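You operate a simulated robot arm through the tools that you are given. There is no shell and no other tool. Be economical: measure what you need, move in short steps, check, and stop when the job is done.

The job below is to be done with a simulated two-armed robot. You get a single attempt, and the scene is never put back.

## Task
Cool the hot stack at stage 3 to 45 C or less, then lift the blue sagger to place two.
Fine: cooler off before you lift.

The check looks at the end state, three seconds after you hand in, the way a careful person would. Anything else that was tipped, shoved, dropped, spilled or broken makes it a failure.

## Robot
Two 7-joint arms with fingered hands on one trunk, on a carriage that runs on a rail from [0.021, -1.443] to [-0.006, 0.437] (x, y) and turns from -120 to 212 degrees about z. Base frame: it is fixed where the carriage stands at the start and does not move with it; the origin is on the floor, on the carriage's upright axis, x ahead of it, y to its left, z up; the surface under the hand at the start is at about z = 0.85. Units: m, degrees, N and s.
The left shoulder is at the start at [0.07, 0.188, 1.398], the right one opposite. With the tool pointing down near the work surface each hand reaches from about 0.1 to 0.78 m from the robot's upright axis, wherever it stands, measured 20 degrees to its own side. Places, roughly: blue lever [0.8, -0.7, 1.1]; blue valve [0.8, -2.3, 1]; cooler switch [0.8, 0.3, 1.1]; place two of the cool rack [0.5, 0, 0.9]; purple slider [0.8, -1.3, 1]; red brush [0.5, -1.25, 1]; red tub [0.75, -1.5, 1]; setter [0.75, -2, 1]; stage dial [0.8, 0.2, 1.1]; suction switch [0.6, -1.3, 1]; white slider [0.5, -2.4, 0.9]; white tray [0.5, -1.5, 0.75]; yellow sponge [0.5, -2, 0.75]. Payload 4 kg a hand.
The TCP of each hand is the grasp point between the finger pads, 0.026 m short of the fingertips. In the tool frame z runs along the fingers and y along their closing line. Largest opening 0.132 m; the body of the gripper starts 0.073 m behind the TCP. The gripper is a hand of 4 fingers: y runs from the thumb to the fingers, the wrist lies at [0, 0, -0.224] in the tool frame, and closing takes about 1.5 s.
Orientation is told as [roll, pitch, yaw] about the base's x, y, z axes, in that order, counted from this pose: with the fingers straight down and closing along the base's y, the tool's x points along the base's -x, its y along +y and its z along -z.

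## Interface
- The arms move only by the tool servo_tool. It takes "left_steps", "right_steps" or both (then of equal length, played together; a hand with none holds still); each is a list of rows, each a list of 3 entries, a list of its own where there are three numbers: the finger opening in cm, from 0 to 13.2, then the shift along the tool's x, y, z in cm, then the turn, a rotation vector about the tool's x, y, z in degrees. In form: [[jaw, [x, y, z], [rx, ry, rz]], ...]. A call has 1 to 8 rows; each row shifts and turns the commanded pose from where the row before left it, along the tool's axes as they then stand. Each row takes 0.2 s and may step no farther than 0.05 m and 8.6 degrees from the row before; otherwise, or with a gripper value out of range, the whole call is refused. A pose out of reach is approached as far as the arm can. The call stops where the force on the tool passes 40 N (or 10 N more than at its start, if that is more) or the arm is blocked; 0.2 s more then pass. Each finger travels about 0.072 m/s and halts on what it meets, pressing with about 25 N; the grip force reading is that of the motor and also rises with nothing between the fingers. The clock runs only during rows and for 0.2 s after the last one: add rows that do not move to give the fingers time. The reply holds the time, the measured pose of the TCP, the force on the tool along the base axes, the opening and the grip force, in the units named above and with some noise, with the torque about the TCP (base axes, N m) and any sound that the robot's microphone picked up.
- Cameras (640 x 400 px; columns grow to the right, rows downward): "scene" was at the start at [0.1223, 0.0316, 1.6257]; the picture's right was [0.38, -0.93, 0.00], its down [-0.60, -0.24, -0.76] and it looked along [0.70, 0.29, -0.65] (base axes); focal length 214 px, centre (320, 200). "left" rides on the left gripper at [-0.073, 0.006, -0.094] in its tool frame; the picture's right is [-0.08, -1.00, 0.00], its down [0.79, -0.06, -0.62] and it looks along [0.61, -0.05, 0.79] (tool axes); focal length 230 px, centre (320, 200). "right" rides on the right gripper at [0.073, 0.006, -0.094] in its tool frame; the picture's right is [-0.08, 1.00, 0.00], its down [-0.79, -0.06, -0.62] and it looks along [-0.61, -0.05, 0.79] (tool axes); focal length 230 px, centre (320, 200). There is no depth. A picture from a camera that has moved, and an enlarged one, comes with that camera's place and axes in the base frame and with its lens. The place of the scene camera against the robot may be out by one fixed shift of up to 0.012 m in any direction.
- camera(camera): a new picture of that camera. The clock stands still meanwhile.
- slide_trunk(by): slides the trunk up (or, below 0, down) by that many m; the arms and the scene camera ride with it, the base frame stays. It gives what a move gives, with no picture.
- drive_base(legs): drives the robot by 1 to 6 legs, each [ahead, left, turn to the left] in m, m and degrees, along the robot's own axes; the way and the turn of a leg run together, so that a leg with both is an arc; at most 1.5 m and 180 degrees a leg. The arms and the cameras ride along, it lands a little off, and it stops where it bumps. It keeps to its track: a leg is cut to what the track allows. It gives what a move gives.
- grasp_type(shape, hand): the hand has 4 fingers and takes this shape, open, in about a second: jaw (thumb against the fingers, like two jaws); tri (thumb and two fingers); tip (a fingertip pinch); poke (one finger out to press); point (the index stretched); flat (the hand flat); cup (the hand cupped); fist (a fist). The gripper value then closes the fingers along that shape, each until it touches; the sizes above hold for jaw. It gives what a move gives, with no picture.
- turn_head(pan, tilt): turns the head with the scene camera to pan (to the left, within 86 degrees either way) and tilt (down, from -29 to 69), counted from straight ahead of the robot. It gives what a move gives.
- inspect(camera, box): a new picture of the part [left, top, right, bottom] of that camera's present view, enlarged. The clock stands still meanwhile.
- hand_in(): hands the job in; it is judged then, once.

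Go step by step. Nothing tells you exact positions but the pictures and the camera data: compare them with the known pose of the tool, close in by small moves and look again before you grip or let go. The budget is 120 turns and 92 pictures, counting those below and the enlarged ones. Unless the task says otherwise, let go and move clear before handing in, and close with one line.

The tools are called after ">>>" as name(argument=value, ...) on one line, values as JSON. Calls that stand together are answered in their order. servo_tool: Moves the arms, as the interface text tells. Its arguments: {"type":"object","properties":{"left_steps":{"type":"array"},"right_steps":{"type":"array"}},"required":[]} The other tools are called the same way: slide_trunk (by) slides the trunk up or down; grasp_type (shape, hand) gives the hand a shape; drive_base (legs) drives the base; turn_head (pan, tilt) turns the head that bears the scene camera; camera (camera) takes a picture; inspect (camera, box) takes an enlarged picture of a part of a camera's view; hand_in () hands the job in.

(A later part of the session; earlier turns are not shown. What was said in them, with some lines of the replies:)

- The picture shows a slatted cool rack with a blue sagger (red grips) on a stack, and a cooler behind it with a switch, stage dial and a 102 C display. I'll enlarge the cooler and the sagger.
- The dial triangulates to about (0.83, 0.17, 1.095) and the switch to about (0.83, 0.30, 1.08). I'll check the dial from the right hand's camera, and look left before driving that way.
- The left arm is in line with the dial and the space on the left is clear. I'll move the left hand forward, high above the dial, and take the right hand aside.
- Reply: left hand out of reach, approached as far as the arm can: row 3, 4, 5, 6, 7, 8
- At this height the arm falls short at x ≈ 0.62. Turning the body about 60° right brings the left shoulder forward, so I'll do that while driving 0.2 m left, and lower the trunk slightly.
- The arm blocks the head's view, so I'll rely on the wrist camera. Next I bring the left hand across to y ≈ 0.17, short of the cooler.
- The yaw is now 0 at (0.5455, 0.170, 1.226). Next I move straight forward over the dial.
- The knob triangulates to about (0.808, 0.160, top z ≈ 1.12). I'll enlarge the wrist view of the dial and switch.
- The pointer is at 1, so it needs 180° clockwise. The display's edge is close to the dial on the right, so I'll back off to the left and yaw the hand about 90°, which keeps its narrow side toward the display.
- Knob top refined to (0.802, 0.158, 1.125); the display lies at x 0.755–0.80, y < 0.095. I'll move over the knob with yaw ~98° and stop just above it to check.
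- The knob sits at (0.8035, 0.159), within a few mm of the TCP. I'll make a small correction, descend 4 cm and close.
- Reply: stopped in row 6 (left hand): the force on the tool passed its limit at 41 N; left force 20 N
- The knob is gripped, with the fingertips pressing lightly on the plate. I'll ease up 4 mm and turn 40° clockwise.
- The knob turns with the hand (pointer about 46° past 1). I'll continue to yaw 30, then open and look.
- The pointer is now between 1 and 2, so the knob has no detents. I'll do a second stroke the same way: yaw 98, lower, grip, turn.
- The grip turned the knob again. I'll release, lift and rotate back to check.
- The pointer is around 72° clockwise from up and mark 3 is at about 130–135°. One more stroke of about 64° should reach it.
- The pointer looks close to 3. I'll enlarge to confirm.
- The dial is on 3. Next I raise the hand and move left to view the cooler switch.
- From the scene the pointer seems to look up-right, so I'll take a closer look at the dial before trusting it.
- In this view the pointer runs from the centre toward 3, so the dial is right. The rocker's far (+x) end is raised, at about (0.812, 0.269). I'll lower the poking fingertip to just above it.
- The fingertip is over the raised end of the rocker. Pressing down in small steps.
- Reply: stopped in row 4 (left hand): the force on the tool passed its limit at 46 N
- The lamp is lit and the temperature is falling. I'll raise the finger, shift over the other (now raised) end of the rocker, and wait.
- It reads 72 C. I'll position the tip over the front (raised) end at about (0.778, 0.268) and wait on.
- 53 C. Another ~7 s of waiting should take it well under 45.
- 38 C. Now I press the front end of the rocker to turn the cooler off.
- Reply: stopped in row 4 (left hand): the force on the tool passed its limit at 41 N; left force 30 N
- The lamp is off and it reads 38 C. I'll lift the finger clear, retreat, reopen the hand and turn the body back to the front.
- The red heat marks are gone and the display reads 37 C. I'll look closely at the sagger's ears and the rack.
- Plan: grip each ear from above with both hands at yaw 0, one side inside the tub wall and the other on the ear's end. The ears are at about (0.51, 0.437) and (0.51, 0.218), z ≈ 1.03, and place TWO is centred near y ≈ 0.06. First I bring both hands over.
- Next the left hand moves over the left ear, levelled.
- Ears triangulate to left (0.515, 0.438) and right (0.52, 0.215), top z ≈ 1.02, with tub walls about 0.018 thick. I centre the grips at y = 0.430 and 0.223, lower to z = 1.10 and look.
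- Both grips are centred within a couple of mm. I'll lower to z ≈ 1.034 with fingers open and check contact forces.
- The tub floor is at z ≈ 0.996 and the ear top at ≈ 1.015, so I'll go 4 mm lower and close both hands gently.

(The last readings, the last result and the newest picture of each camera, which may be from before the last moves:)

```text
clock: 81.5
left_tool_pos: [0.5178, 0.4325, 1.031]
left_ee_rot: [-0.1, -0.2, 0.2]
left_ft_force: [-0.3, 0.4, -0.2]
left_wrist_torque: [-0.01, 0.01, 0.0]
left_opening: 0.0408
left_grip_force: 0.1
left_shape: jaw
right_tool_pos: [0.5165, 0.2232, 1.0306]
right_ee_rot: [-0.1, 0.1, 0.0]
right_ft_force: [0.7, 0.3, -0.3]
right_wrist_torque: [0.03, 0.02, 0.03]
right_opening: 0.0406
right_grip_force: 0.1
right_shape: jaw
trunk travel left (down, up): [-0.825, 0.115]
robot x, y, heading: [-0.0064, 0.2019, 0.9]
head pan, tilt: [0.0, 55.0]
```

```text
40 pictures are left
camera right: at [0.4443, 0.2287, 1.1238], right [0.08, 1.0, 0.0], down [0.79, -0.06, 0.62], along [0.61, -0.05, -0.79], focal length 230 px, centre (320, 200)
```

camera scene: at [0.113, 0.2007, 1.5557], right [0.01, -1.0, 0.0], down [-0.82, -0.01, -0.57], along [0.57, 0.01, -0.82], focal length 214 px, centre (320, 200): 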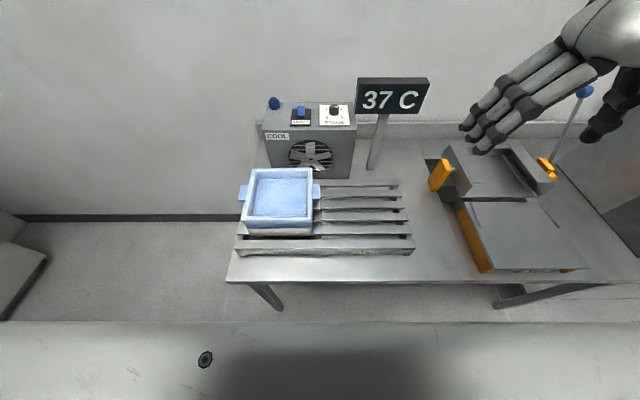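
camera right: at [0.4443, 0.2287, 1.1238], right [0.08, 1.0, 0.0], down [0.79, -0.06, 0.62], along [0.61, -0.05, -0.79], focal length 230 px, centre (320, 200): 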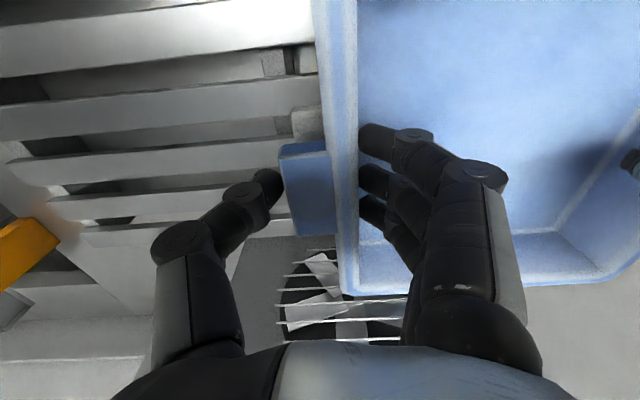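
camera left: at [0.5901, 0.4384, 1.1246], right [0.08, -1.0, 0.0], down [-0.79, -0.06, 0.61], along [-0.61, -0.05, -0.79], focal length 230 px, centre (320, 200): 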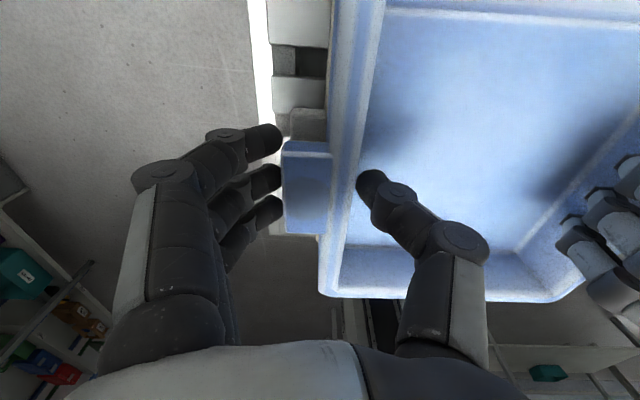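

Fingers straddle the walls and ears well. Closing to full grip.

>>> servo_tool(left_steps=[[3.4, [0, 0, 0], [0, 0, 0]], [2.8, [0, 0, 0], [0, 0, 0]], [2.2, [0, 0, 0], [0, 0, 0]], [1.5, [0, 0, 0], [0, 0, 0]], [1, [0, 0, 0], [0, 0, 0]], [1, [0, 0, 0], [0, 0, 0]]], right_steps=[[3.4, [0, 0, 0], [0, 0, 0]], [2.8, [0, 0, 0], [0, 0, 0]], [2.2, [0, 0, 0], [0, 0, 0]], [1.5, [0, 0, 0], [0, 0, 0]], [1, [0, 0, 0], [0, 0, 0]], [1, [0, 0, 0], [0, 0, 0]]])

>>> camera(camera="left")

>>> camera(camera="right")

```text
clock: 82.9
left_tool_pos: [0.518, 0.4331, 1.0318]
left_ee_rot: [0.0, -0.2, 0.1]
left_ft_force: [-0.1, 0.6, -0.1]
left_wrist_torque: [0.04, -0.01, 0.0]
left_opening: 0.0334
left_grip_force: 24.8
left_shape: jaw
right_tool_pos: [0.516, 0.2232, 1.0291]
right_ee_rot: [0.0, 0.0, 0.1]
right_ft_force: [-1.3, 0.3, 0.1]
right_wrist_torque: [0.04, 0.01, 0.06]
right_opening: 0.0335
right_grip_force: 24.7
right_shape: jaw
trunk travel left (down, up): [-0.825, 0.115]
robot x, y, heading: [-0.0032, 0.1979, 0.7]
head pan, tilt: [0.0, 55.0]
```

```text
39 pictures are left
camera left: at [0.5901, 0.4383, 1.1244], right [0.08, -1.0, 0.0], down [-0.79, -0.06, 0.61], along [-0.61, -0.05, -0.79], focal length 230 px, centre (320, 200)
```

left: 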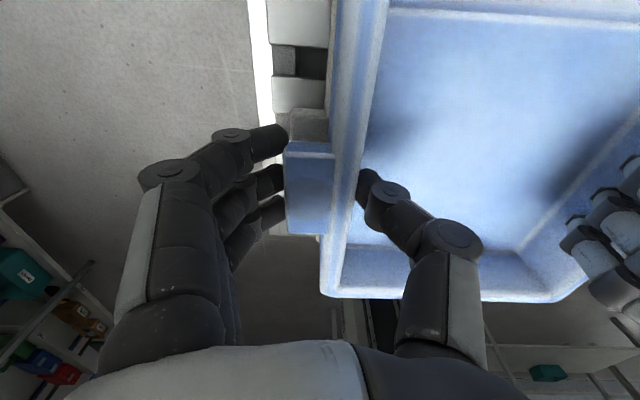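

```text
38 pictures are left
camera right: at [0.4444, 0.2287, 1.1237], right [0.08, 1.0, 0.0], down [0.79, -0.06, 0.62], along [0.61, -0.05, -0.79], focal length 230 px, centre (320, 200)
```

right: 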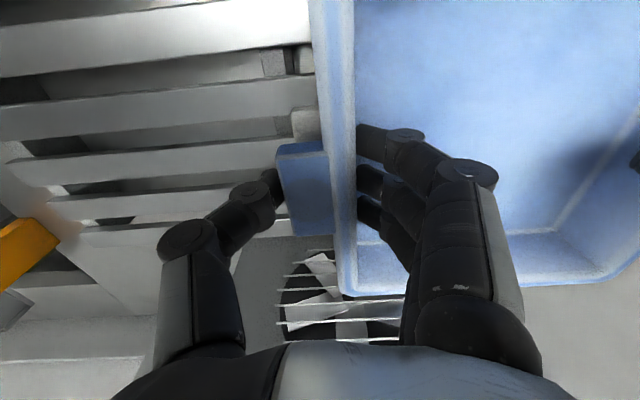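

Both hands hold at 25 N. Lifting slowly, 3 cm.

>>> servo_tool(left_steps=[[1, [0, 0, -0.5], [0, 0, 0]], [1, [0, 0, -0.5], [0, 0, 0]], [1, [0, 0, -1], [0, 0, 0]], [1, [0, 0, -1], [0, 0, 0]], [1, [0, 0, 0], [0, 0, 0]]], right_steps=[[1, [0, 0, -0.5], [0, 0, 0]], [1, [0, 0, -0.5], [0, 0, 0]], [1, [0, 0, -1], [0, 0, 0]], [1, [0, 0, -1], [0, 0, 0]], [1, [0, 0, 0], [0, 0, 0]]])

>>> camera(camera="left")

>>> inspect(camera="scene", box=[220, 110, 430, 260])

```text
clock: 84.1
left_tool_pos: [0.5179, 0.4337, 1.0603]
left_ee_rot: [0.1, -0.1, 0.2]
left_ft_force: [0.9, -3.6, -4.6]
left_wrist_torque: [-0.05, -0.04, 0.03]
left_opening: 0.0333
left_grip_force: 25.3
left_shape: jaw
right_tool_pos: [0.5184, 0.2253, 1.06]
right_ee_rot: [0.0, 0.1, 0.1]
right_ft_force: [0.4, 2.8, -4.2]
right_wrist_torque: [0.07, 0.01, 0.04]
right_opening: 0.0332
right_grip_force: 24.9
right_shape: jaw
trunk travel left (down, up): [-0.825, 0.115]
robot x, y, heading: [-0.0053, 0.2, 0.6]
head pan, tilt: [0.0, 55.0]
```

```text
37 pictures are left
camera left: at [0.5909, 0.4393, 1.1536], right [0.08, -1.0, 0.0], down [-0.79, -0.06, 0.61], along [-0.61, -0.05, -0.79], focal length 230 px, centre (320, 200)
```

left: 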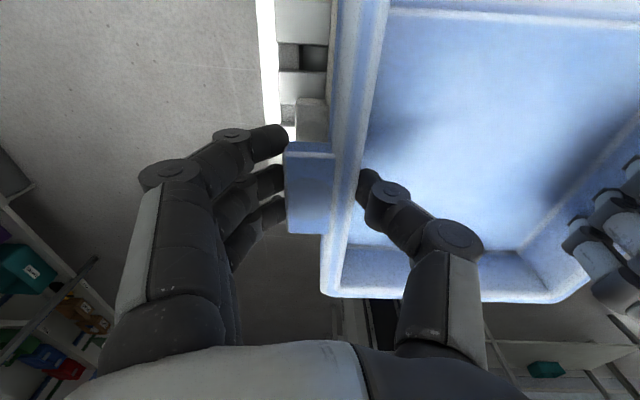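

```text
2.67 times, centred on (325, 185) of scene
camera zoom: at [0.1141, 0.2009, 1.5556], right [0.01, -1.0, 0.0], down [-0.82, -0.01, -0.57], along [0.57, 0.01, -0.82], focal length 572 px, centre (307, 240)
```

zoom: 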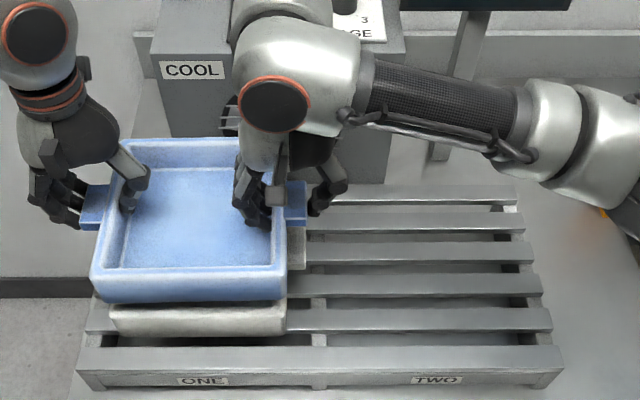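

The blue sagger came up cleanly with the white one left behind. I'll raise it 3 cm more and move toward TWO, about 0.268 m along −y in total.

>>> servo_tool(left_steps=[[1, [0, 0, -1.5], [0, 0, 0]], [1, [0, 0, -1.5], [0, 0, 0]], [1, [0, -1.5, 0], [0, 0, 0]], [1, [0, -2.5, 0], [0, 0, 0]], [1, [0, -2.5, 0], [0, 0, 0]], [1, [0, -2.5, 0], [0, 0, 0]], [1, [0, -2.5, 0], [0, 0, 0]], [1, [0, -1.5, 0], [0, 0, 0]]], right_steps=[[1, [0, 0, -1.5], [0, 0, 0]], [1, [0, 0, -1.5], [0, 0, 0]], [1, [0, -1.5, 0], [0, 0, 0]], [1, [0, -2.5, 0], [0, 0, 0]], [1, [0, -2.5, 0], [0, 0, 0]], [1, [0, -2.5, 0], [0, 0, 0]], [1, [0, -2.5, 0], [0, 0, 0]], [1, [0, -1.5, 0], [0, 0, 0]]])

>>> camera(camera="scene")

```text
clock: 85.6
left_tool_pos: [0.5015, 0.3655, 1.1075]
left_ee_rot: [-0.7, -0.4, -0.1]
left_ft_force: [3.3, -28.8, -9.7]
left_wrist_torque: [-0.15, -0.06, 0.1]
left_opening: 0.0364
left_grip_force: 24.9
left_shape: jaw
left hand out of reach, approached as far as the arm can: row 5, 6, 7
right_tool_pos: [0.5181, 0.135, 1.0896]
right_ee_rot: [1.0, 0.0, 0.7]
right_ft_force: [-3.5, 28.7, 1.1]
right_wrist_torque: [0.79, 0.09, 0.24]
right_opening: 0.0365
right_grip_force: 25.0
right_shape: jaw
trunk travel left (down, up): [-0.825, 0.115]
robot x, y, heading: [-0.0019, 0.1983, 0.6]
head pan, tilt: [0.0, 55.0]
stopped in row 7 (left hand): the force on the tool passed its limit at 42 N (the readings are from after the stop); the commanded pose is now the measured one
```

```text
35 pictures are left
camera scene: at [0.1138, 0.1989, 1.5556], right [0.01, -1.0, 0.0], down [-0.82, -0.01, -0.57], along [0.57, 0.01, -0.82], focal length 214 px, centre (320, 200)
```

scene: 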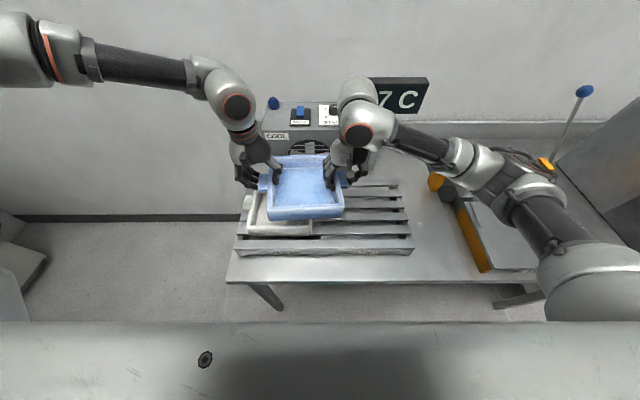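

The left arm hit its reach limit and the hands were pulled apart about 2 cm. I'll look at both grips before doing anything.

>>> camera(camera="left")

>>> camera(camera="right")

>>> inspect(camera="scene", box=[220, 110, 430, 260])

```text
34 pictures are left
camera left: at [0.5738, 0.3719, 1.2016], right [0.08, -1.0, 0.01], down [-0.79, -0.05, 0.61], along [-0.61, -0.06, -0.79], focal length 230 px, centre (320, 200)
```

left: 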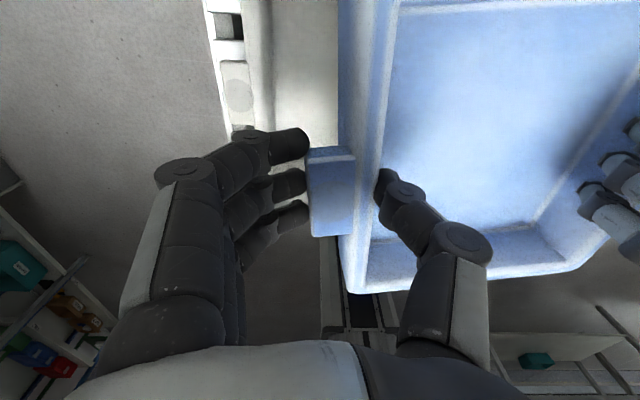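

```text
33 pictures are left
camera right: at [0.4445, 0.1372, 1.1851], right [0.07, 1.0, 0.02], down [0.79, -0.06, 0.61], along [0.61, -0.03, -0.79], focal length 230 px, centre (320, 200)
```

right: 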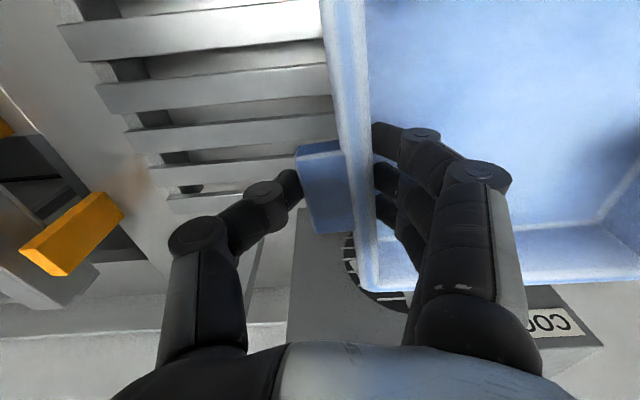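

```text
2.67 times, centred on (325, 185) of scene
camera zoom: at [0.1138, 0.1989, 1.5556], right [0.01, -1.0, 0.0], down [-0.82, -0.01, -0.57], along [0.57, 0.01, -0.82], focal length 572 px, centre (307, 240)
```

zoom: 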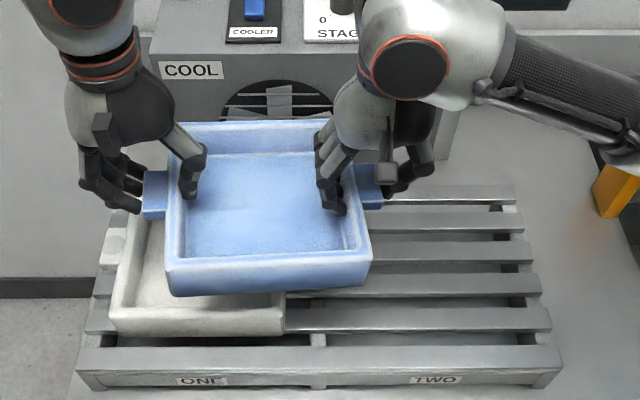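

The sagger is still held, only slightly tilted. I'll ease the right hand back toward the left to restore the original spacing and level, then shift sideways by driving the base instead.

>>> servo_tool(left_steps=[[1, [0, 0, 0], [-0.2, 0, 0]], [1, [0, 0, 0], [-0.2, 0, 0]], [1, [0, 0, 0], [-0.2, 0, 0]], [1, [0, 0, 0], [0, 0, 0]], [1, [0, 0, 0], [0, 0, 0]]], right_steps=[[1, [0.4, 0.5, -0.45], [0.25, 0, 0.15]], [1, [0.4, 0.5, -0.45], [0.25, 0, 0.15]], [1, [0.4, 0.5, -0.45], [0.25, 0, 0.15]], [1, [0.4, 0.5, -0.4], [0.25, 0, 0.15]], [1, [0, 0, 0], [0, 0, 0]]])

>>> inspect(camera="scene", box=[220, 110, 430, 260])

```text
clock: 86.8
left_tool_pos: [0.5016, 0.3707, 1.1085]
left_ee_rot: [0.1, -0.3, 0.1]
left_ft_force: [-3.0, -3.9, -2.8]
left_wrist_torque: [0.11, 0.08, -0.52]
left_opening: 0.0325
left_grip_force: 24.7
left_shape: jaw
right_tool_pos: [0.5026, 0.1521, 1.1074]
right_ee_rot: [-0.6, 0.0, -0.3]
right_ft_force: [3.3, 3.7, -5.2]
right_wrist_torque: [-0.3, -0.11, -0.29]
right_opening: 0.0336
right_grip_force: 24.8
right_shape: jaw
trunk travel left (down, up): [-0.825, 0.115]
robot x, y, heading: [-0.0044, 0.1985, 1.0]
head pan, tilt: [0.0, 55.0]
```

```text
2.67 times, centred on (325, 185) of scene
camera zoom: at [0.114, 0.2004, 1.5556], right [0.01, -1.0, 0.0], down [-0.82, -0.01, -0.57], along [0.57, 0.01, -0.82], focal length 572 px, centre (307, 240)
```

zoom: 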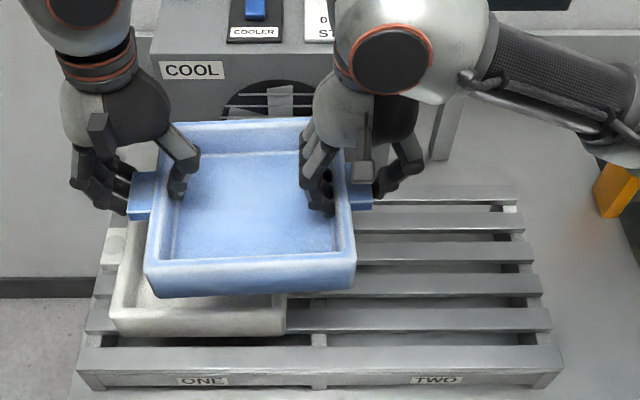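

The tension is relaxed and the sagger is level. Now I drive the base 0.2 m to the right, carrying it rigidly.

>>> drive_base(legs=[[0, -0.1, 0], [0, -0.1, 0]])

>>> camera(camera="scene")

```text
clock: 88.7
left_tool_pos: [0.5034, 0.1739, 1.1087]
left_ee_rot: [0.0, -0.3, 0.2]
left_ft_force: [-4.1, -3.3, -3.9]
left_wrist_torque: [0.12, 0.14, -0.5]
left_opening: 0.0324
left_grip_force: 25.1
left_shape: jaw
right_tool_pos: [0.5062, -0.0434, 1.1097]
right_ee_rot: [-0.5, 0.0, -0.3]
right_ft_force: [3.4, 3.5, -5.3]
right_wrist_torque: [-0.33, -0.11, -0.37]
right_opening: 0.0336
right_grip_force: 24.8
right_shape: jaw
trunk travel left (down, up): [-0.825, 0.115]
robot x, y, heading: [0.0033, 0.0012, 0.6]
head pan, tilt: [0.0, 55.0]
```

```text
30 pictures are left
camera scene: at [0.1168, 0.0032, 1.5556], right [0.01, -1.0, 0.0], down [-0.82, -0.01, -0.57], along [0.57, 0.01, -0.82], focal length 214 px, centre (320, 200)
```

scene: 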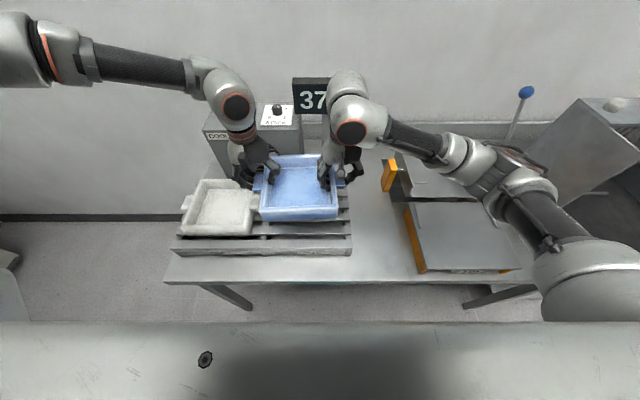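

The sagger is now at about y ≈ 0.065 over place TWO, with the white one undisturbed. I'll measure its position from the wrist cameras, because the left fingers will need to clear the white sagger's ear (end at y ≈ 0.20).

>>> camera(camera="left")

>>> camera(camera="right")

>>> inspect(camera="scene", box=[150, 130, 390, 300])

```text
29 pictures are left
camera left: at [0.576, 0.1795, 1.2015], right [0.08, -1.0, 0.0], down [-0.79, -0.06, 0.61], along [-0.61, -0.05, -0.79], focal length 230 px, centre (320, 200)
```

left: 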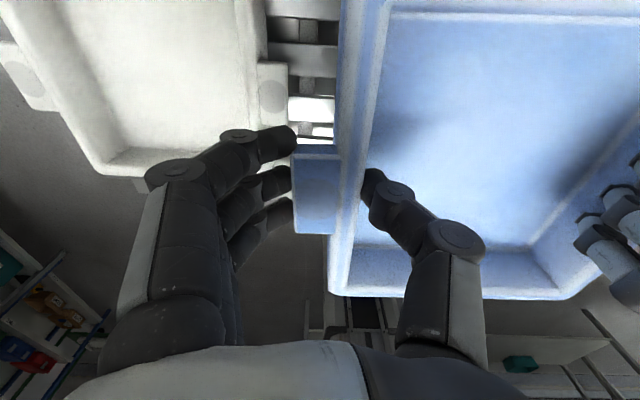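

```text
28 pictures are left
camera right: at [0.4332, -0.0381, 1.2024], right [0.08, 1.0, -0.01], down [0.78, -0.06, 0.62], along [0.61, -0.06, -0.79], focal length 230 px, centre (320, 200)
```

right: 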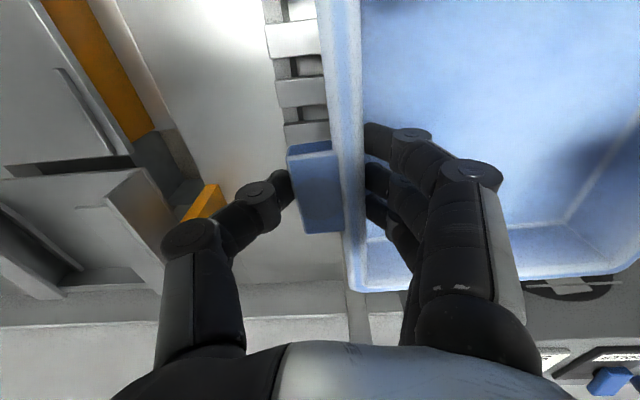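

```text
2.35 times, centred on (270, 215) of scene
camera zoom: at [0.1168, 0.0032, 1.5556], right [0.01, -1.0, 0.0], down [-0.82, -0.01, -0.57], along [0.57, 0.01, -0.82], focal length 505 px, centre (438, 165)
```

zoom: 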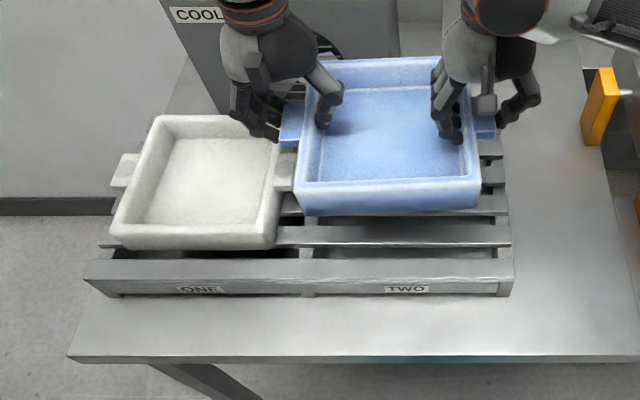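

Blue is centred at about (0.502, 0.063) and TWO's centre is y ≈ 0.045–0.05. I'll drive 18 mm right, then lower with the trunk so the grip stays rigid.

>>> drive_base(legs=[[0, -0.018, 0]])

>>> slide_trunk(by=-0.06)

>>> camera(camera="left")

>>> inspect(camera="scene", box=[150, 130, 390, 300])

```text
clock: 89.5
left_tool_pos: [0.5045, 0.1582, 1.1078]
left_ee_rot: [-0.1, -0.4, 0.2]
left_ft_force: [-4.0, -2.8, -3.9]
left_wrist_torque: [0.09, 0.07, -0.5]
left_opening: 0.0328
left_grip_force: 25.5
left_shape: jaw
right_tool_pos: [0.5066, -0.0601, 1.1078]
right_ee_rot: [-0.6, -0.1, 0.0]
right_ft_force: [3.7, 4.6, -4.1]
right_wrist_torque: [-0.32, -0.11, -0.33]
right_opening: 0.0334
right_grip_force: 24.7
right_shape: jaw
trunk travel left (down, up): [-0.825, 0.115]
robot x, y, heading: [0.0012, -0.0177, 0.8]
head pan, tilt: [0.0, 55.0]
```

```text
clock: 90.5
left_tool_pos: [0.5035, 0.1554, 1.0477]
left_ee_rot: [0.1, -0.3, 0.2]
left_ft_force: [-4.0, -3.1, -2.6]
left_wrist_torque: [0.15, 0.08, -0.46]
left_opening: 0.0325
left_grip_force: 25.0
left_shape: jaw
right_tool_pos: [0.5056, -0.064, 1.0483]
right_ee_rot: [-0.3, -0.1, -0.3]
right_ft_force: [3.5, 3.5, -4.6]
right_wrist_torque: [-0.33, -0.1, -0.32]
right_opening: 0.0336
right_grip_force: 25.0
right_shape: jaw
trunk travel left (down, up): [-0.765, 0.175]
robot x, y, heading: [0.0026, -0.0163, 0.6]
head pan, tilt: [0.0, 55.0]
```

```text
26 pictures are left
camera left: at [0.5758, 0.1606, 1.1418], right [0.08, -1.0, 0.0], down [-0.79, -0.06, 0.61], along [-0.61, -0.05, -0.79], focal length 230 px, centre (320, 200)
```

left: 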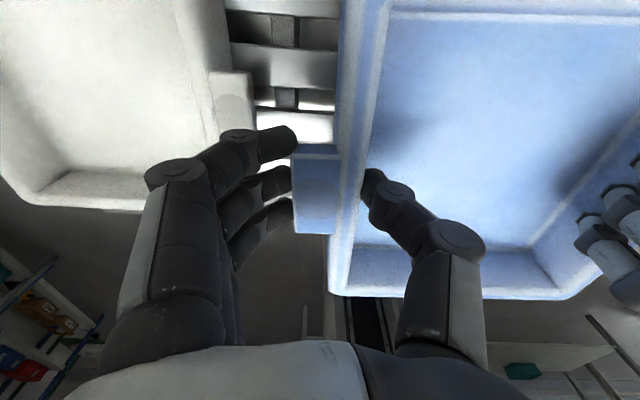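

```text
2.35 times, centred on (270, 215) of scene
camera zoom: at [0.1167, -0.0165, 1.4957], right [0.01, -1.0, 0.0], down [-0.82, -0.01, -0.57], along [0.57, 0.01, -0.82], focal length 505 px, centre (438, 165)
```

zoom: 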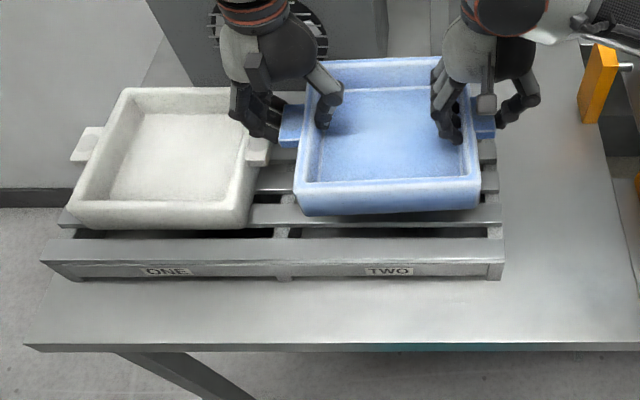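

The gap to the white ear looks adequate. Lowering another 3.5 cm and checking.

>>> slide_trunk(by=-0.035)

>>> camera(camera="left")

>>> inspect(camera="scene", box=[150, 110, 390, 270])

```text
clock: 91.3
left_tool_pos: [0.5046, 0.1545, 1.0132]
left_ee_rot: [0.1, -0.3, 0.2]
left_ft_force: [-3.9, -2.8, -3.1]
left_wrist_torque: [0.13, 0.05, -0.46]
left_opening: 0.0326
left_grip_force: 25.0
left_shape: jaw
right_tool_pos: [0.5059, -0.0629, 1.0122]
right_ee_rot: [-0.4, 0.0, -0.1]
right_ft_force: [3.6, 3.9, -4.3]
right_wrist_torque: [-0.32, -0.08, -0.33]
right_opening: 0.0336
right_grip_force: 25.3
right_shape: jaw
trunk travel left (down, up): [-0.73, 0.21]
robot x, y, heading: [0.0012, -0.0178, 0.5]
head pan, tilt: [0.0, 55.0]
```

```text
24 pictures are left
camera left: at [0.5756, 0.161, 1.1068], right [0.08, -1.0, 0.0], down [-0.79, -0.06, 0.61], along [-0.61, -0.05, -0.79], focal length 230 px, centre (320, 200)
```

left: 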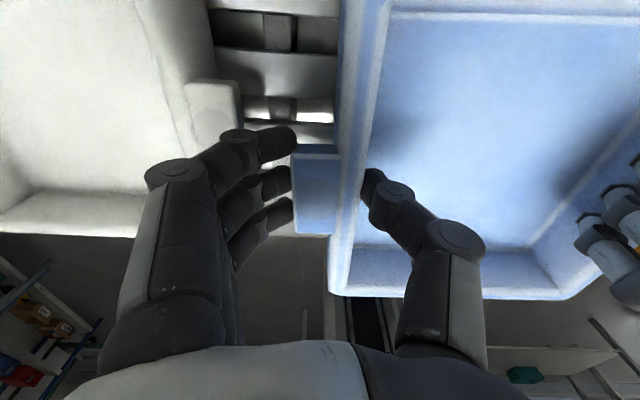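

```text
2.50 times, centred on (270, 190) of scene
camera zoom: at [0.1164, -0.016, 1.4607], right [0.01, -1.0, 0.0], down [-0.82, -0.01, -0.57], along [0.57, 0.01, -0.82], focal length 536 px, centre (445, 225)
```

zoom: 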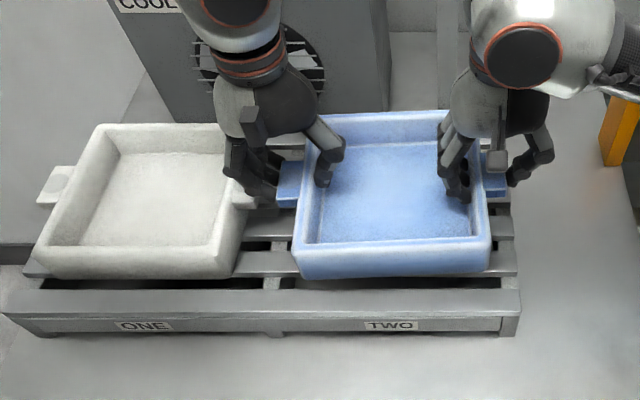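

My estimate is that the left finger knuckles would touch the white ear on landing. So I'll shift 18 mm further right before landing, release the left hand first, then slide the sagger back with the right hand.

>>> drive_base(legs=[[0, -0.018, 0]])

>>> slide_trunk(by=-0.015)

>>> inspect(camera="left", box=[130, 60, 400, 260])

>>> inspect(camera="scene", box=[150, 110, 390, 270])

```text
clock: 92.1
left_tool_pos: [0.5034, 0.141, 1.0132]
left_ee_rot: [-0.1, -0.3, 0.3]
left_ft_force: [-3.1, -1.9, -2.8]
left_wrist_torque: [0.12, 0.08, -0.45]
left_opening: 0.0325
left_grip_force: 24.6
left_shape: jaw
right_tool_pos: [0.5055, -0.0773, 1.0135]
right_ee_rot: [-0.6, -0.1, -0.1]
right_ft_force: [4.0, 3.9, -4.6]
right_wrist_torque: [-0.4, -0.1, -0.33]
right_opening: 0.0337
right_grip_force: 25.4
right_shape: jaw
trunk travel left (down, up): [-0.73, 0.21]
robot x, y, heading: [0.0008, -0.0372, 0.8]
head pan, tilt: [0.0, 55.0]
```

```text
clock: 92.7
left_tool_pos: [0.5034, 0.1379, 0.9976]
left_ee_rot: [0.1, -0.3, 0.3]
left_ft_force: [-3.9, -3.3, -2.8]
left_wrist_torque: [0.13, 0.07, -0.5]
left_opening: 0.0326
left_grip_force: 25.3
left_shape: jaw
right_tool_pos: [0.5062, -0.0809, 0.9978]
right_ee_rot: [-0.4, 0.0, -0.2]
right_ft_force: [2.9, 3.1, -5.0]
right_wrist_torque: [-0.32, -0.13, -0.27]
right_opening: 0.0337
right_grip_force: 25.3
right_shape: jaw
trunk travel left (down, up): [-0.715, 0.225]
robot x, y, heading: [0.0004, -0.0309, 0.8]
head pan, tilt: [0.0, 55.0]
```

```text
2.00 times, centred on (265, 160) of left
camera zoom: at [0.5761, 0.1447, 1.0911], right [0.08, -1.0, 0.0], down [-0.79, -0.07, 0.61], along [-0.61, -0.05, -0.79], focal length 460 px, centre (430, 280)
```

zoom: 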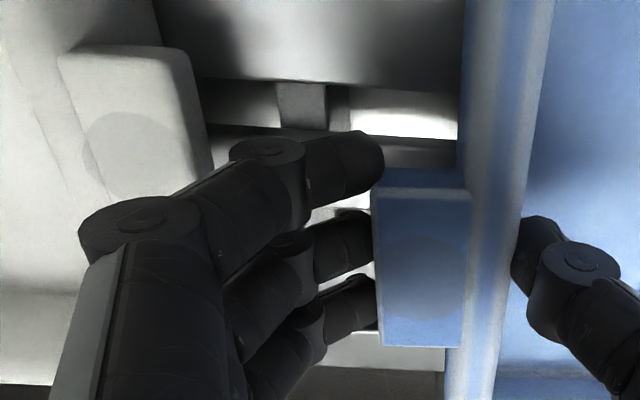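

```text
2.50 times, centred on (270, 190) of scene
camera zoom: at [0.1173, -0.0329, 1.4456], right [0.01, -1.0, 0.0], down [-0.82, -0.01, -0.57], along [0.57, 0.01, -0.82], focal length 536 px, centre (445, 225)
```

zoom: 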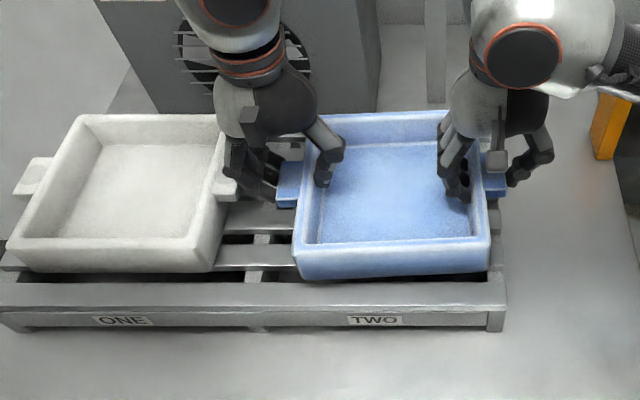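

Clearances look fine now. Lowering the last bit in small steps until contact.

>>> slide_trunk(by=-0.008)

>>> slide_trunk(by=-0.004)

>>> inspect(camera="scene", box=[150, 110, 390, 270])

```text
clock: 93.3
left_tool_pos: [0.5025, 0.1378, 0.99]
left_ee_rot: [0.2, -0.2, 0.4]
left_ft_force: [-3.7, -3.0, -3.6]
left_wrist_torque: [0.15, 0.05, -0.47]
left_opening: 0.0325
left_grip_force: 24.5
left_shape: jaw
right_tool_pos: [0.5053, -0.0798, 0.9892]
right_ee_rot: [-0.4, -0.1, 0.0]
right_ft_force: [3.4, 3.5, -4.4]
right_wrist_torque: [-0.32, -0.11, -0.29]
right_opening: 0.0336
right_grip_force: 24.6
right_shape: jaw
trunk travel left (down, up): [-0.707, 0.233]
robot x, y, heading: [-0.0013, -0.0376, 0.7]
head pan, tilt: [0.0, 55.0]
```

```text
clock: 93.8
left_tool_pos: [0.5039, 0.1376, 0.9862]
left_ee_rot: [0.0, -0.3, 0.3]
left_ft_force: [-3.4, -2.4, -2.2]
left_wrist_torque: [0.09, 0.06, -0.5]
left_opening: 0.0328
left_grip_force: 25.0
left_shape: jaw
right_tool_pos: [0.5051, -0.0802, 0.9853]
right_ee_rot: [-0.4, 0.0, -0.1]
right_ft_force: [3.9, 3.9, -4.6]
right_wrist_torque: [-0.32, -0.09, -0.3]
right_opening: 0.0336
right_grip_force: 25.4
right_shape: jaw
trunk travel left (down, up): [-0.703, 0.237]
robot x, y, heading: [0.0013, -0.0356, 0.7]
head pan, tilt: [0.0, 55.0]
```

```text
2.50 times, centred on (270, 190) of scene
camera zoom: at [0.1174, -0.0335, 1.4336], right [0.01, -1.0, 0.0], down [-0.82, -0.01, -0.57], along [0.57, 0.01, -0.82], focal length 536 px, centre (445, 225)
```

zoom: 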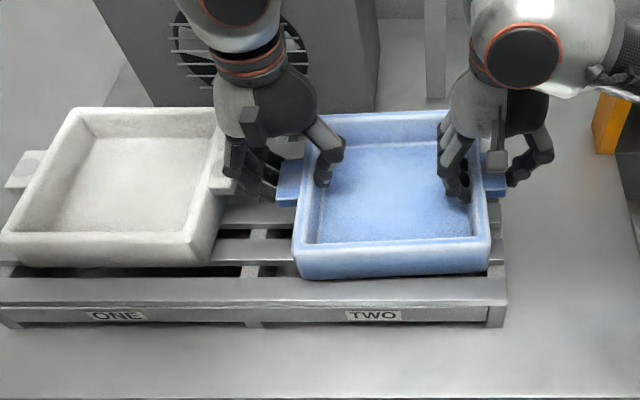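

There's no contact yet, so I continue in 5 mm and then smaller steps.

>>> slide_trunk(by=-0.005)

>>> slide_trunk(by=-0.004)

>>> slide_trunk(by=-0.003)

>>> inspect(camera="left", box=[130, 60, 400, 260])

>>> inspect(camera="scene", box=[150, 110, 390, 270])

```text
clock: 94.3
left_tool_pos: [0.5044, 0.1375, 0.9818]
left_ee_rot: [0.2, -0.3, 0.3]
left_ft_force: [-3.5, -3.8, -3.5]
left_wrist_torque: [0.14, 0.08, -0.47]
left_opening: 0.0326
left_grip_force: 24.9
left_shape: jaw
right_tool_pos: [0.5061, -0.08, 0.9818]
right_ee_rot: [-0.4, 0.0, -0.1]
right_ft_force: [3.7, 2.5, -4.7]
right_wrist_torque: [-0.31, -0.08, -0.3]
right_opening: 0.0338
right_grip_force: 25.4
right_shape: jaw
trunk travel left (down, up): [-0.698, 0.242]
robot x, y, heading: [0.002, -0.0371, 0.8]
head pan, tilt: [0.0, 55.0]
```

```text
clock: 94.9
left_tool_pos: [0.5039, 0.1379, 0.9783]
left_ee_rot: [-0.1, -0.4, 0.3]
left_ft_force: [-3.9, -1.7, 14.0]
left_wrist_torque: [0.22, 0.13, -0.49]
left_opening: 0.0331
left_grip_force: 25.0
left_shape: jaw
right_tool_pos: [0.5056, -0.0807, 0.9787]
right_ee_rot: [-0.3, -0.1, -0.1]
right_ft_force: [4.3, 2.7, -1.9]
right_wrist_torque: [-0.23, -0.13, -0.29]
right_opening: 0.0337
right_grip_force: 24.7
right_shape: jaw
trunk travel left (down, up): [-0.694, 0.246]
robot x, y, heading: [0.0044, -0.0367, 0.7]
head pan, tilt: [0.0, 55.0]
```

```text
clock: 95.4
left_tool_pos: [0.5031, 0.1368, 0.9763]
left_ee_rot: [0.0, -0.7, 0.3]
left_ft_force: [2.1, -1.9, 33.4]
left_wrist_torque: [0.11, -0.05, -0.47]
left_opening: 0.0344
left_grip_force: 24.6
left_shape: jaw
right_tool_pos: [0.5048, -0.0804, 0.9771]
right_ee_rot: [-0.2, -0.3, -0.1]
right_ft_force: [11.3, 3.4, 12.4]
right_wrist_torque: [-0.05, -0.18, -0.37]
right_opening: 0.0341
right_grip_force: 25.1
right_shape: jaw
trunk travel left (down, up): [-0.691, 0.249]
robot x, y, heading: [0.0021, -0.0306, 0.6]
head pan, tilt: [0.0, 55.0]
```

```text
2.00 times, centred on (265, 160) of left
camera zoom: at [0.5745, 0.1432, 1.0714], right [0.08, -1.0, 0.0], down [-0.79, -0.07, 0.61], along [-0.61, -0.05, -0.79], focal length 460 px, centre (430, 280)
```

zoom: 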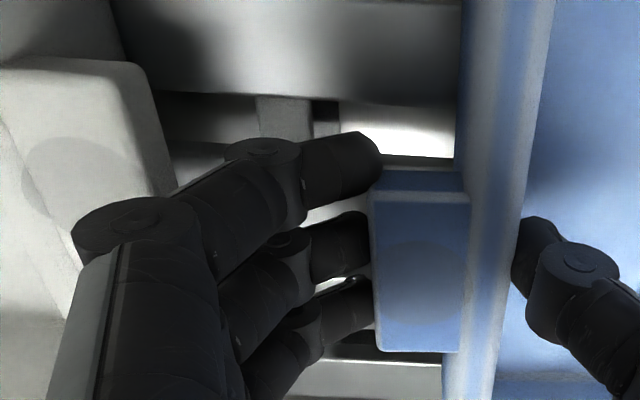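

```text
2.50 times, centred on (270, 190) of scene
camera zoom: at [0.114, -0.0344, 1.4226], right [0.01, -1.0, 0.0], down [-0.82, -0.01, -0.58], along [0.58, 0.01, -0.82], focal length 536 px, centre (445, 225)
```

zoom: 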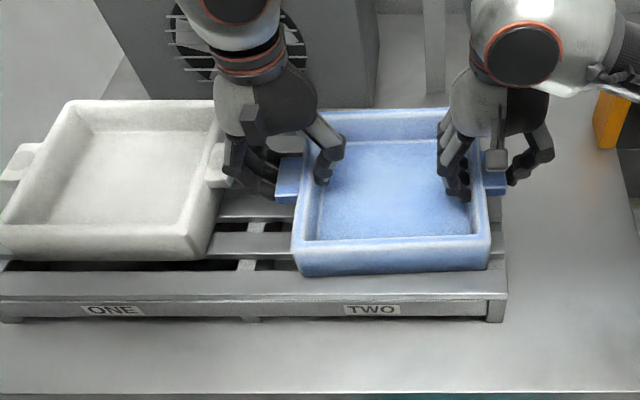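

The sagger has landed on the rack. I'll relieve 2 mm of the pressing force, then open the left hand a little and lift it straight up.

>>> slide_trunk(by=0.0025)

>>> servo_tool(left_steps=[[3.8, [0, 0, 0], [0, 0, 0]], [4.3, [0, 0, 0], [0, 0, 0]], [4.6, [0, 0, 0], [0, 0, 0]], [4.6, [0, 0, 0], [0, 0, 0]]])

>>> inspect(camera="left", box=[130, 60, 400, 260])

```text
clock: 95.9
left_tool_pos: [0.5025, 0.1377, 0.9774]
left_ee_rot: [0.1, -0.4, 0.3]
left_ft_force: [4.1, -6.2, 27.1]
left_wrist_torque: [-0.04, -0.11, -0.41]
left_opening: 0.035
left_grip_force: 25.6
left_shape: jaw
right_tool_pos: [0.5055, -0.0795, 0.9776]
right_ee_rot: [-0.3, -0.1, -0.1]
right_ft_force: [9.3, 7.2, 6.5]
right_wrist_torque: [-0.03, -0.17, -0.32]
right_opening: 0.0345
right_grip_force: 25.6
right_shape: jaw
trunk travel left (down, up): [-0.693, 0.247]
robot x, y, heading: [-0.0003, -0.0367, 0.8]
head pan, tilt: [0.0, 55.0]
```

```text
clock: 96.9
left_tool_pos: [0.5028, 0.1398, 0.9766]
left_ee_rot: [0.1, -0.3, 0.4]
left_ft_force: [0.9, -0.4, 0.3]
left_wrist_torque: [-0.02, 0.0, 0.02]
left_opening: 0.0464
left_grip_force: 0.0
left_shape: jaw
right_tool_pos: [0.5035, -0.0798, 0.9773]
right_ee_rot: [-0.4, 0.0, -0.2]
right_ft_force: [1.9, 1.9, 10.8]
right_wrist_torque: [-0.13, -0.07, -0.24]
right_opening: 0.0347
right_grip_force: 25.5
right_shape: jaw
trunk travel left (down, up): [-0.693, 0.247]
robot x, y, heading: [-0.0012, -0.0363, 0.7]
head pan, tilt: [0.0, 55.0]
```

```text
2.00 times, centred on (265, 160) of left
camera zoom: at [0.5749, 0.1447, 1.0702], right [0.08, -1.0, 0.0], down [-0.79, -0.07, 0.61], along [-0.61, -0.05, -0.79], focal length 460 px, centre (430, 280)
```

zoom: 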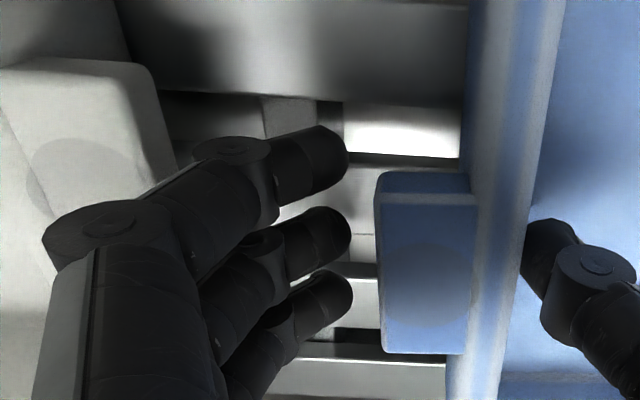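

The left hand is free on both sides. Lifting it straight up 12 cm.

>>> servo_tool(left_steps=[[4.7, [0, 0, -1], [0, 0, 0]], [4.8, [0, 0, -2], [0, 0, 0]], [4.8, [0, 0, -3], [0, 0, 0]], [4.8, [0, 0, -3], [0, 0, 0]], [4.8, [0, 0, -3], [0, 0, 0]]])

>>> camera(camera="left")

>>> inspect(camera="scene", box=[150, 110, 390, 270])

```text
clock: 98.1
left_tool_pos: [0.5017, 0.1378, 1.0945]
left_ee_rot: [0.2, -0.4, 0.3]
left_ft_force: [-0.9, 0.7, 0.1]
left_wrist_torque: [-0.01, 0.01, 0.0]
left_opening: 0.0475
left_grip_force: 0.0
left_shape: jaw
right_tool_pos: [0.504, -0.0803, 0.9765]
right_ee_rot: [-0.3, -0.1, -0.1]
right_ft_force: [1.6, 1.7, 9.7]
right_wrist_torque: [-0.15, -0.04, -0.23]
right_opening: 0.0346
right_grip_force: 25.4
right_shape: jaw
trunk travel left (down, up): [-0.693, 0.247]
robot x, y, heading: [0.0038, -0.0387, 0.7]
head pan, tilt: [0.0, 55.0]
```

```text
16 pictures are left
camera left: at [0.5738, 0.1447, 1.1891], right [0.08, -1.0, 0.0], down [-0.79, -0.07, 0.61], along [-0.61, -0.05, -0.79], focal length 230 px, centre (320, 200)
```

left: 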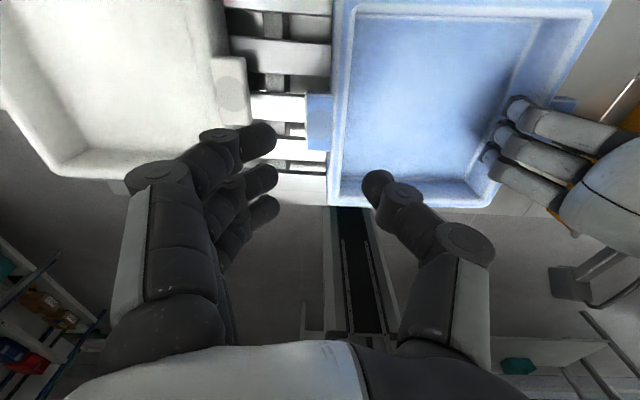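

```text
2.50 times, centred on (270, 190) of scene
camera zoom: at [0.1156, -0.0334, 1.4242], right [0.01, -1.0, 0.0], down [-0.82, -0.01, -0.57], along [0.57, 0.01, -0.82], focal length 536 px, centre (445, 225)
```

zoom: 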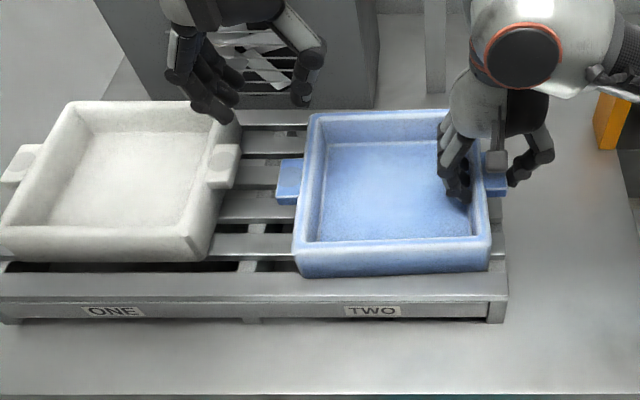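

Blue is about 2 cm right of TWO's centre. With the right hand still holding its ear, I slide it 1.7 cm left, with the pressing eased first.

>>> servo_tool(right_steps=[[1, [0, 0, -0.15], [0, 0, 0]], [1, [0, 0.3, 0], [0, 0, 0]], [1, [0, 0.5, 0], [0, 0, 0]], [1, [0, 0.5, 0], [0, 0, 0]], [1, [0, 0.4, 0], [0, 0, 0]], [1, [0, 0, 0], [0, 0, 0]]])

>>> inspect(camera="scene", box=[150, 110, 390, 270])

```text
clock: 99.5
left_tool_pos: [0.5027, 0.138, 1.0958]
left_ee_rot: [0.1, -0.3, 0.4]
left_ft_force: [-0.8, 0.1, -0.6]
left_wrist_torque: [-0.04, -0.01, 0.02]
left_opening: 0.0476
left_grip_force: 0.0
left_shape: jaw
right_tool_pos: [0.5044, -0.0635, 0.9781]
right_ee_rot: [-0.4, 0.0, -0.1]
right_ft_force: [-0.2, -2.4, -1.6]
right_wrist_torque: [-0.26, -0.01, -0.01]
right_opening: 0.0339
right_grip_force: 25.1
right_shape: jaw
trunk travel left (down, up): [-0.693, 0.247]
robot x, y, heading: [0.0025, -0.0407, 0.9]
head pan, tilt: [0.0, 55.0]
```

```text
2.50 times, centred on (270, 190) of scene
camera zoom: at [0.1166, -0.034, 1.4242], right [0.01, -1.0, 0.0], down [-0.82, -0.01, -0.57], along [0.57, 0.01, -0.82], focal length 536 px, centre (445, 225)
```

zoom: 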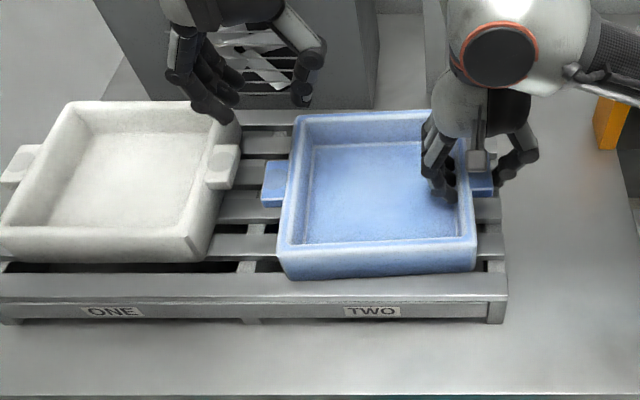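

The sagger is centred on TWO. Now I release the right hand and lift it clear.

>>> servo_tool(right_steps=[[3.8, [0, 0, 0], [0, 0, 0]], [4.4, [0, 0, 0], [0, 0, 0]], [5.2, [0, 0, 0], [0, 0, 0]], [5.2, [0, 0, 0], [0, 0, 0]]])

>>> camera(camera="right")

```text
clock: 100.5
left_tool_pos: [0.503, 0.1398, 1.0946]
left_ee_rot: [0.1, -0.4, 0.2]
left_ft_force: [-0.3, -0.1, -0.5]
left_wrist_torque: [0.0, -0.01, -0.02]
left_opening: 0.0474
left_grip_force: 0.1
left_shape: jaw
right_tool_pos: [0.5045, -0.0621, 0.978]
right_ee_rot: [-0.5, 0.0, -0.1]
right_ft_force: [-0.2, 0.2, 0.8]
right_wrist_torque: [0.03, -0.04, -0.02]
right_opening: 0.0516
right_grip_force: 0.0
right_shape: jaw
trunk travel left (down, up): [-0.693, 0.247]
robot x, y, heading: [-0.0006, -0.0323, 0.7]
head pan, tilt: [0.0, 55.0]
```

```text
13 pictures are left
camera right: at [0.4322, -0.0568, 1.0725], right [0.08, 1.0, -0.01], down [0.78, -0.06, 0.62], along [0.62, -0.05, -0.79], focal length 230 px, centre (320, 200)
```

right: 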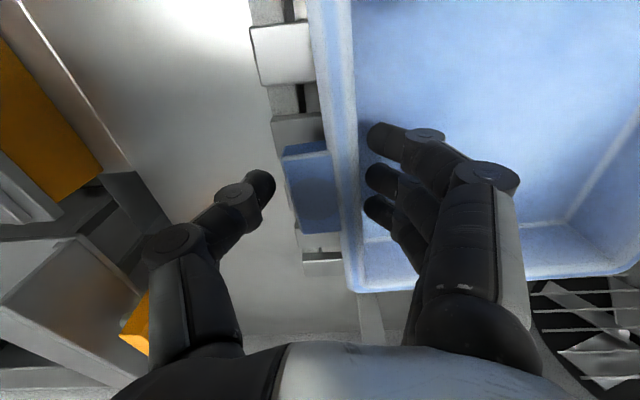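

Both sides are free. Lifting the right hand straight up, with the left going up too.

>>> servo_tool(left_steps=[[5, [0, 0, 0], [0, 0, 0]], [5, [0, 0, 0], [0, 0, 0]], [5, [0, 0, -3], [0, 0, 0]], [5, [0, 0, -3], [0, 0, 0]], [5, [0, 0, -3], [0, 0, 0]], [5, [0, 0, 0], [0, 0, 0]]], right_steps=[[5.2, [0, 0, -1], [0, 0, 0]], [5.2, [0, 0, -2], [0, 0, 0]], [5.2, [0, 0, -4], [0, 0, 0]], [5.2, [0, 0, -4], [0, 0, 0]], [5.2, [0, 0, -4], [0, 0, 0]], [5.2, [0, 0, -4], [0, 0, 0]]])

>>> slide_trunk(by=0.15)

>>> turn_head(pan=15, tilt=45)

>>> camera(camera="scene")

>>> inspect(camera="scene", box=[200, 110, 440, 280])

```text
clock: 101.9
left_tool_pos: [0.5008, 0.1366, 1.1872]
left_ee_rot: [0.1, -0.4, 0.2]
left_ft_force: [-1.1, -0.2, 0.5]
left_wrist_torque: [0.01, 0.01, 0.02]
left_opening: 0.0496
left_grip_force: 0.0
left_shape: jaw
right_tool_pos: [0.5028, -0.0617, 1.1669]
right_ee_rot: [-0.4, 0.0, 0.0]
right_ft_force: [0.0, 0.0, -0.2]
right_wrist_torque: [0.02, -0.01, 0.02]
right_opening: 0.0514
right_grip_force: 0.1
right_shape: jaw
trunk travel left (down, up): [-0.693, 0.247]
robot x, y, heading: [0.0051, -0.0347, 1.0]
head pan, tilt: [0.0, 55.0]
```

```text
clock: 103.7
left_tool_pos: [0.5027, 0.1372, 1.337]
left_ee_rot: [0.0, -0.3, 0.3]
left_ft_force: [-0.4, 0.4, 0.0]
left_wrist_torque: [-0.03, -0.04, 0.02]
left_opening: 0.0495
left_grip_force: 0.0
left_shape: jaw
right_tool_pos: [0.5052, -0.0629, 1.3167]
right_ee_rot: [-0.4, -0.1, -0.1]
right_ft_force: [0.2, 0.3, 0.4]
right_wrist_torque: [0.03, 0.01, 0.03]
right_opening: 0.0512
right_grip_force: 0.1
right_shape: jaw
trunk travel left (down, up): [-0.843, 0.097]
robot x, y, heading: [0.0028, -0.0341, 0.5]
head pan, tilt: [0.0, 55.0]
```

```text
clock: 104.4
left_tool_pos: [0.5012, 0.1376, 1.3356]
left_ee_rot: [0.1, -0.3, 0.3]
left_ft_force: [0.5, -1.2, 1.0]
left_wrist_torque: [0.0, 0.0, 0.02]
left_opening: 0.0497
left_grip_force: 0.1
left_shape: jaw
right_tool_pos: [0.5043, -0.0617, 1.3166]
right_ee_rot: [-0.3, -0.1, 0.0]
right_ft_force: [0.5, -0.1, 0.0]
right_wrist_torque: [-0.01, 0.0, -0.01]
right_opening: 0.051
right_grip_force: 0.0
right_shape: jaw
trunk travel left (down, up): [-0.843, 0.097]
robot x, y, heading: [0.0028, -0.0384, 0.4]
head pan, tilt: [15.0, 45.0]
```

```text
12 pictures are left
camera scene: at [0.1227, -0.0126, 1.5876], right [0.27, -0.96, 0.0], down [-0.68, -0.19, -0.71], along [0.68, 0.19, -0.71], focal length 214 px, centre (320, 200)
```

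scene: 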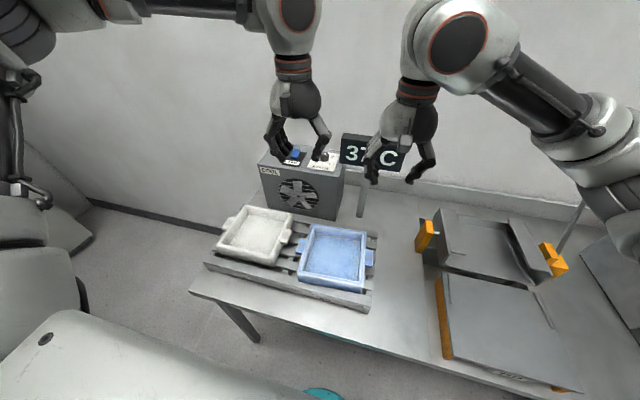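

```text
2.35 times, centred on (320, 195) of scene
camera zoom: at [0.1227, -0.0126, 1.5876], right [0.27, -0.96, 0.0], down [-0.68, -0.19, -0.71], along [0.68, 0.19, -0.71], focal length 505 px, centre (320, 212)
```

zoom: 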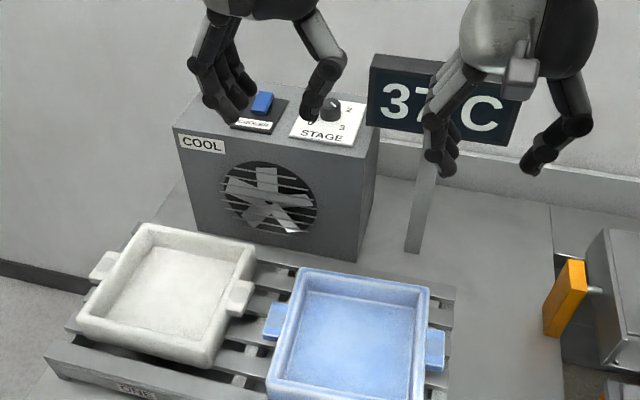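

The cooler is off, the display reads 37 C, blue rests level on place TWO, white is undisturbed at ONE, and both hands are clear. Handing in.

>>> hand_in()

```text
The job is handed in.
```

The stack was cooled at stage 3 to 38 C and now reads 37 C. I switched the cooler off before lifting, and the blue sagger now stands on place two with both hands clear.
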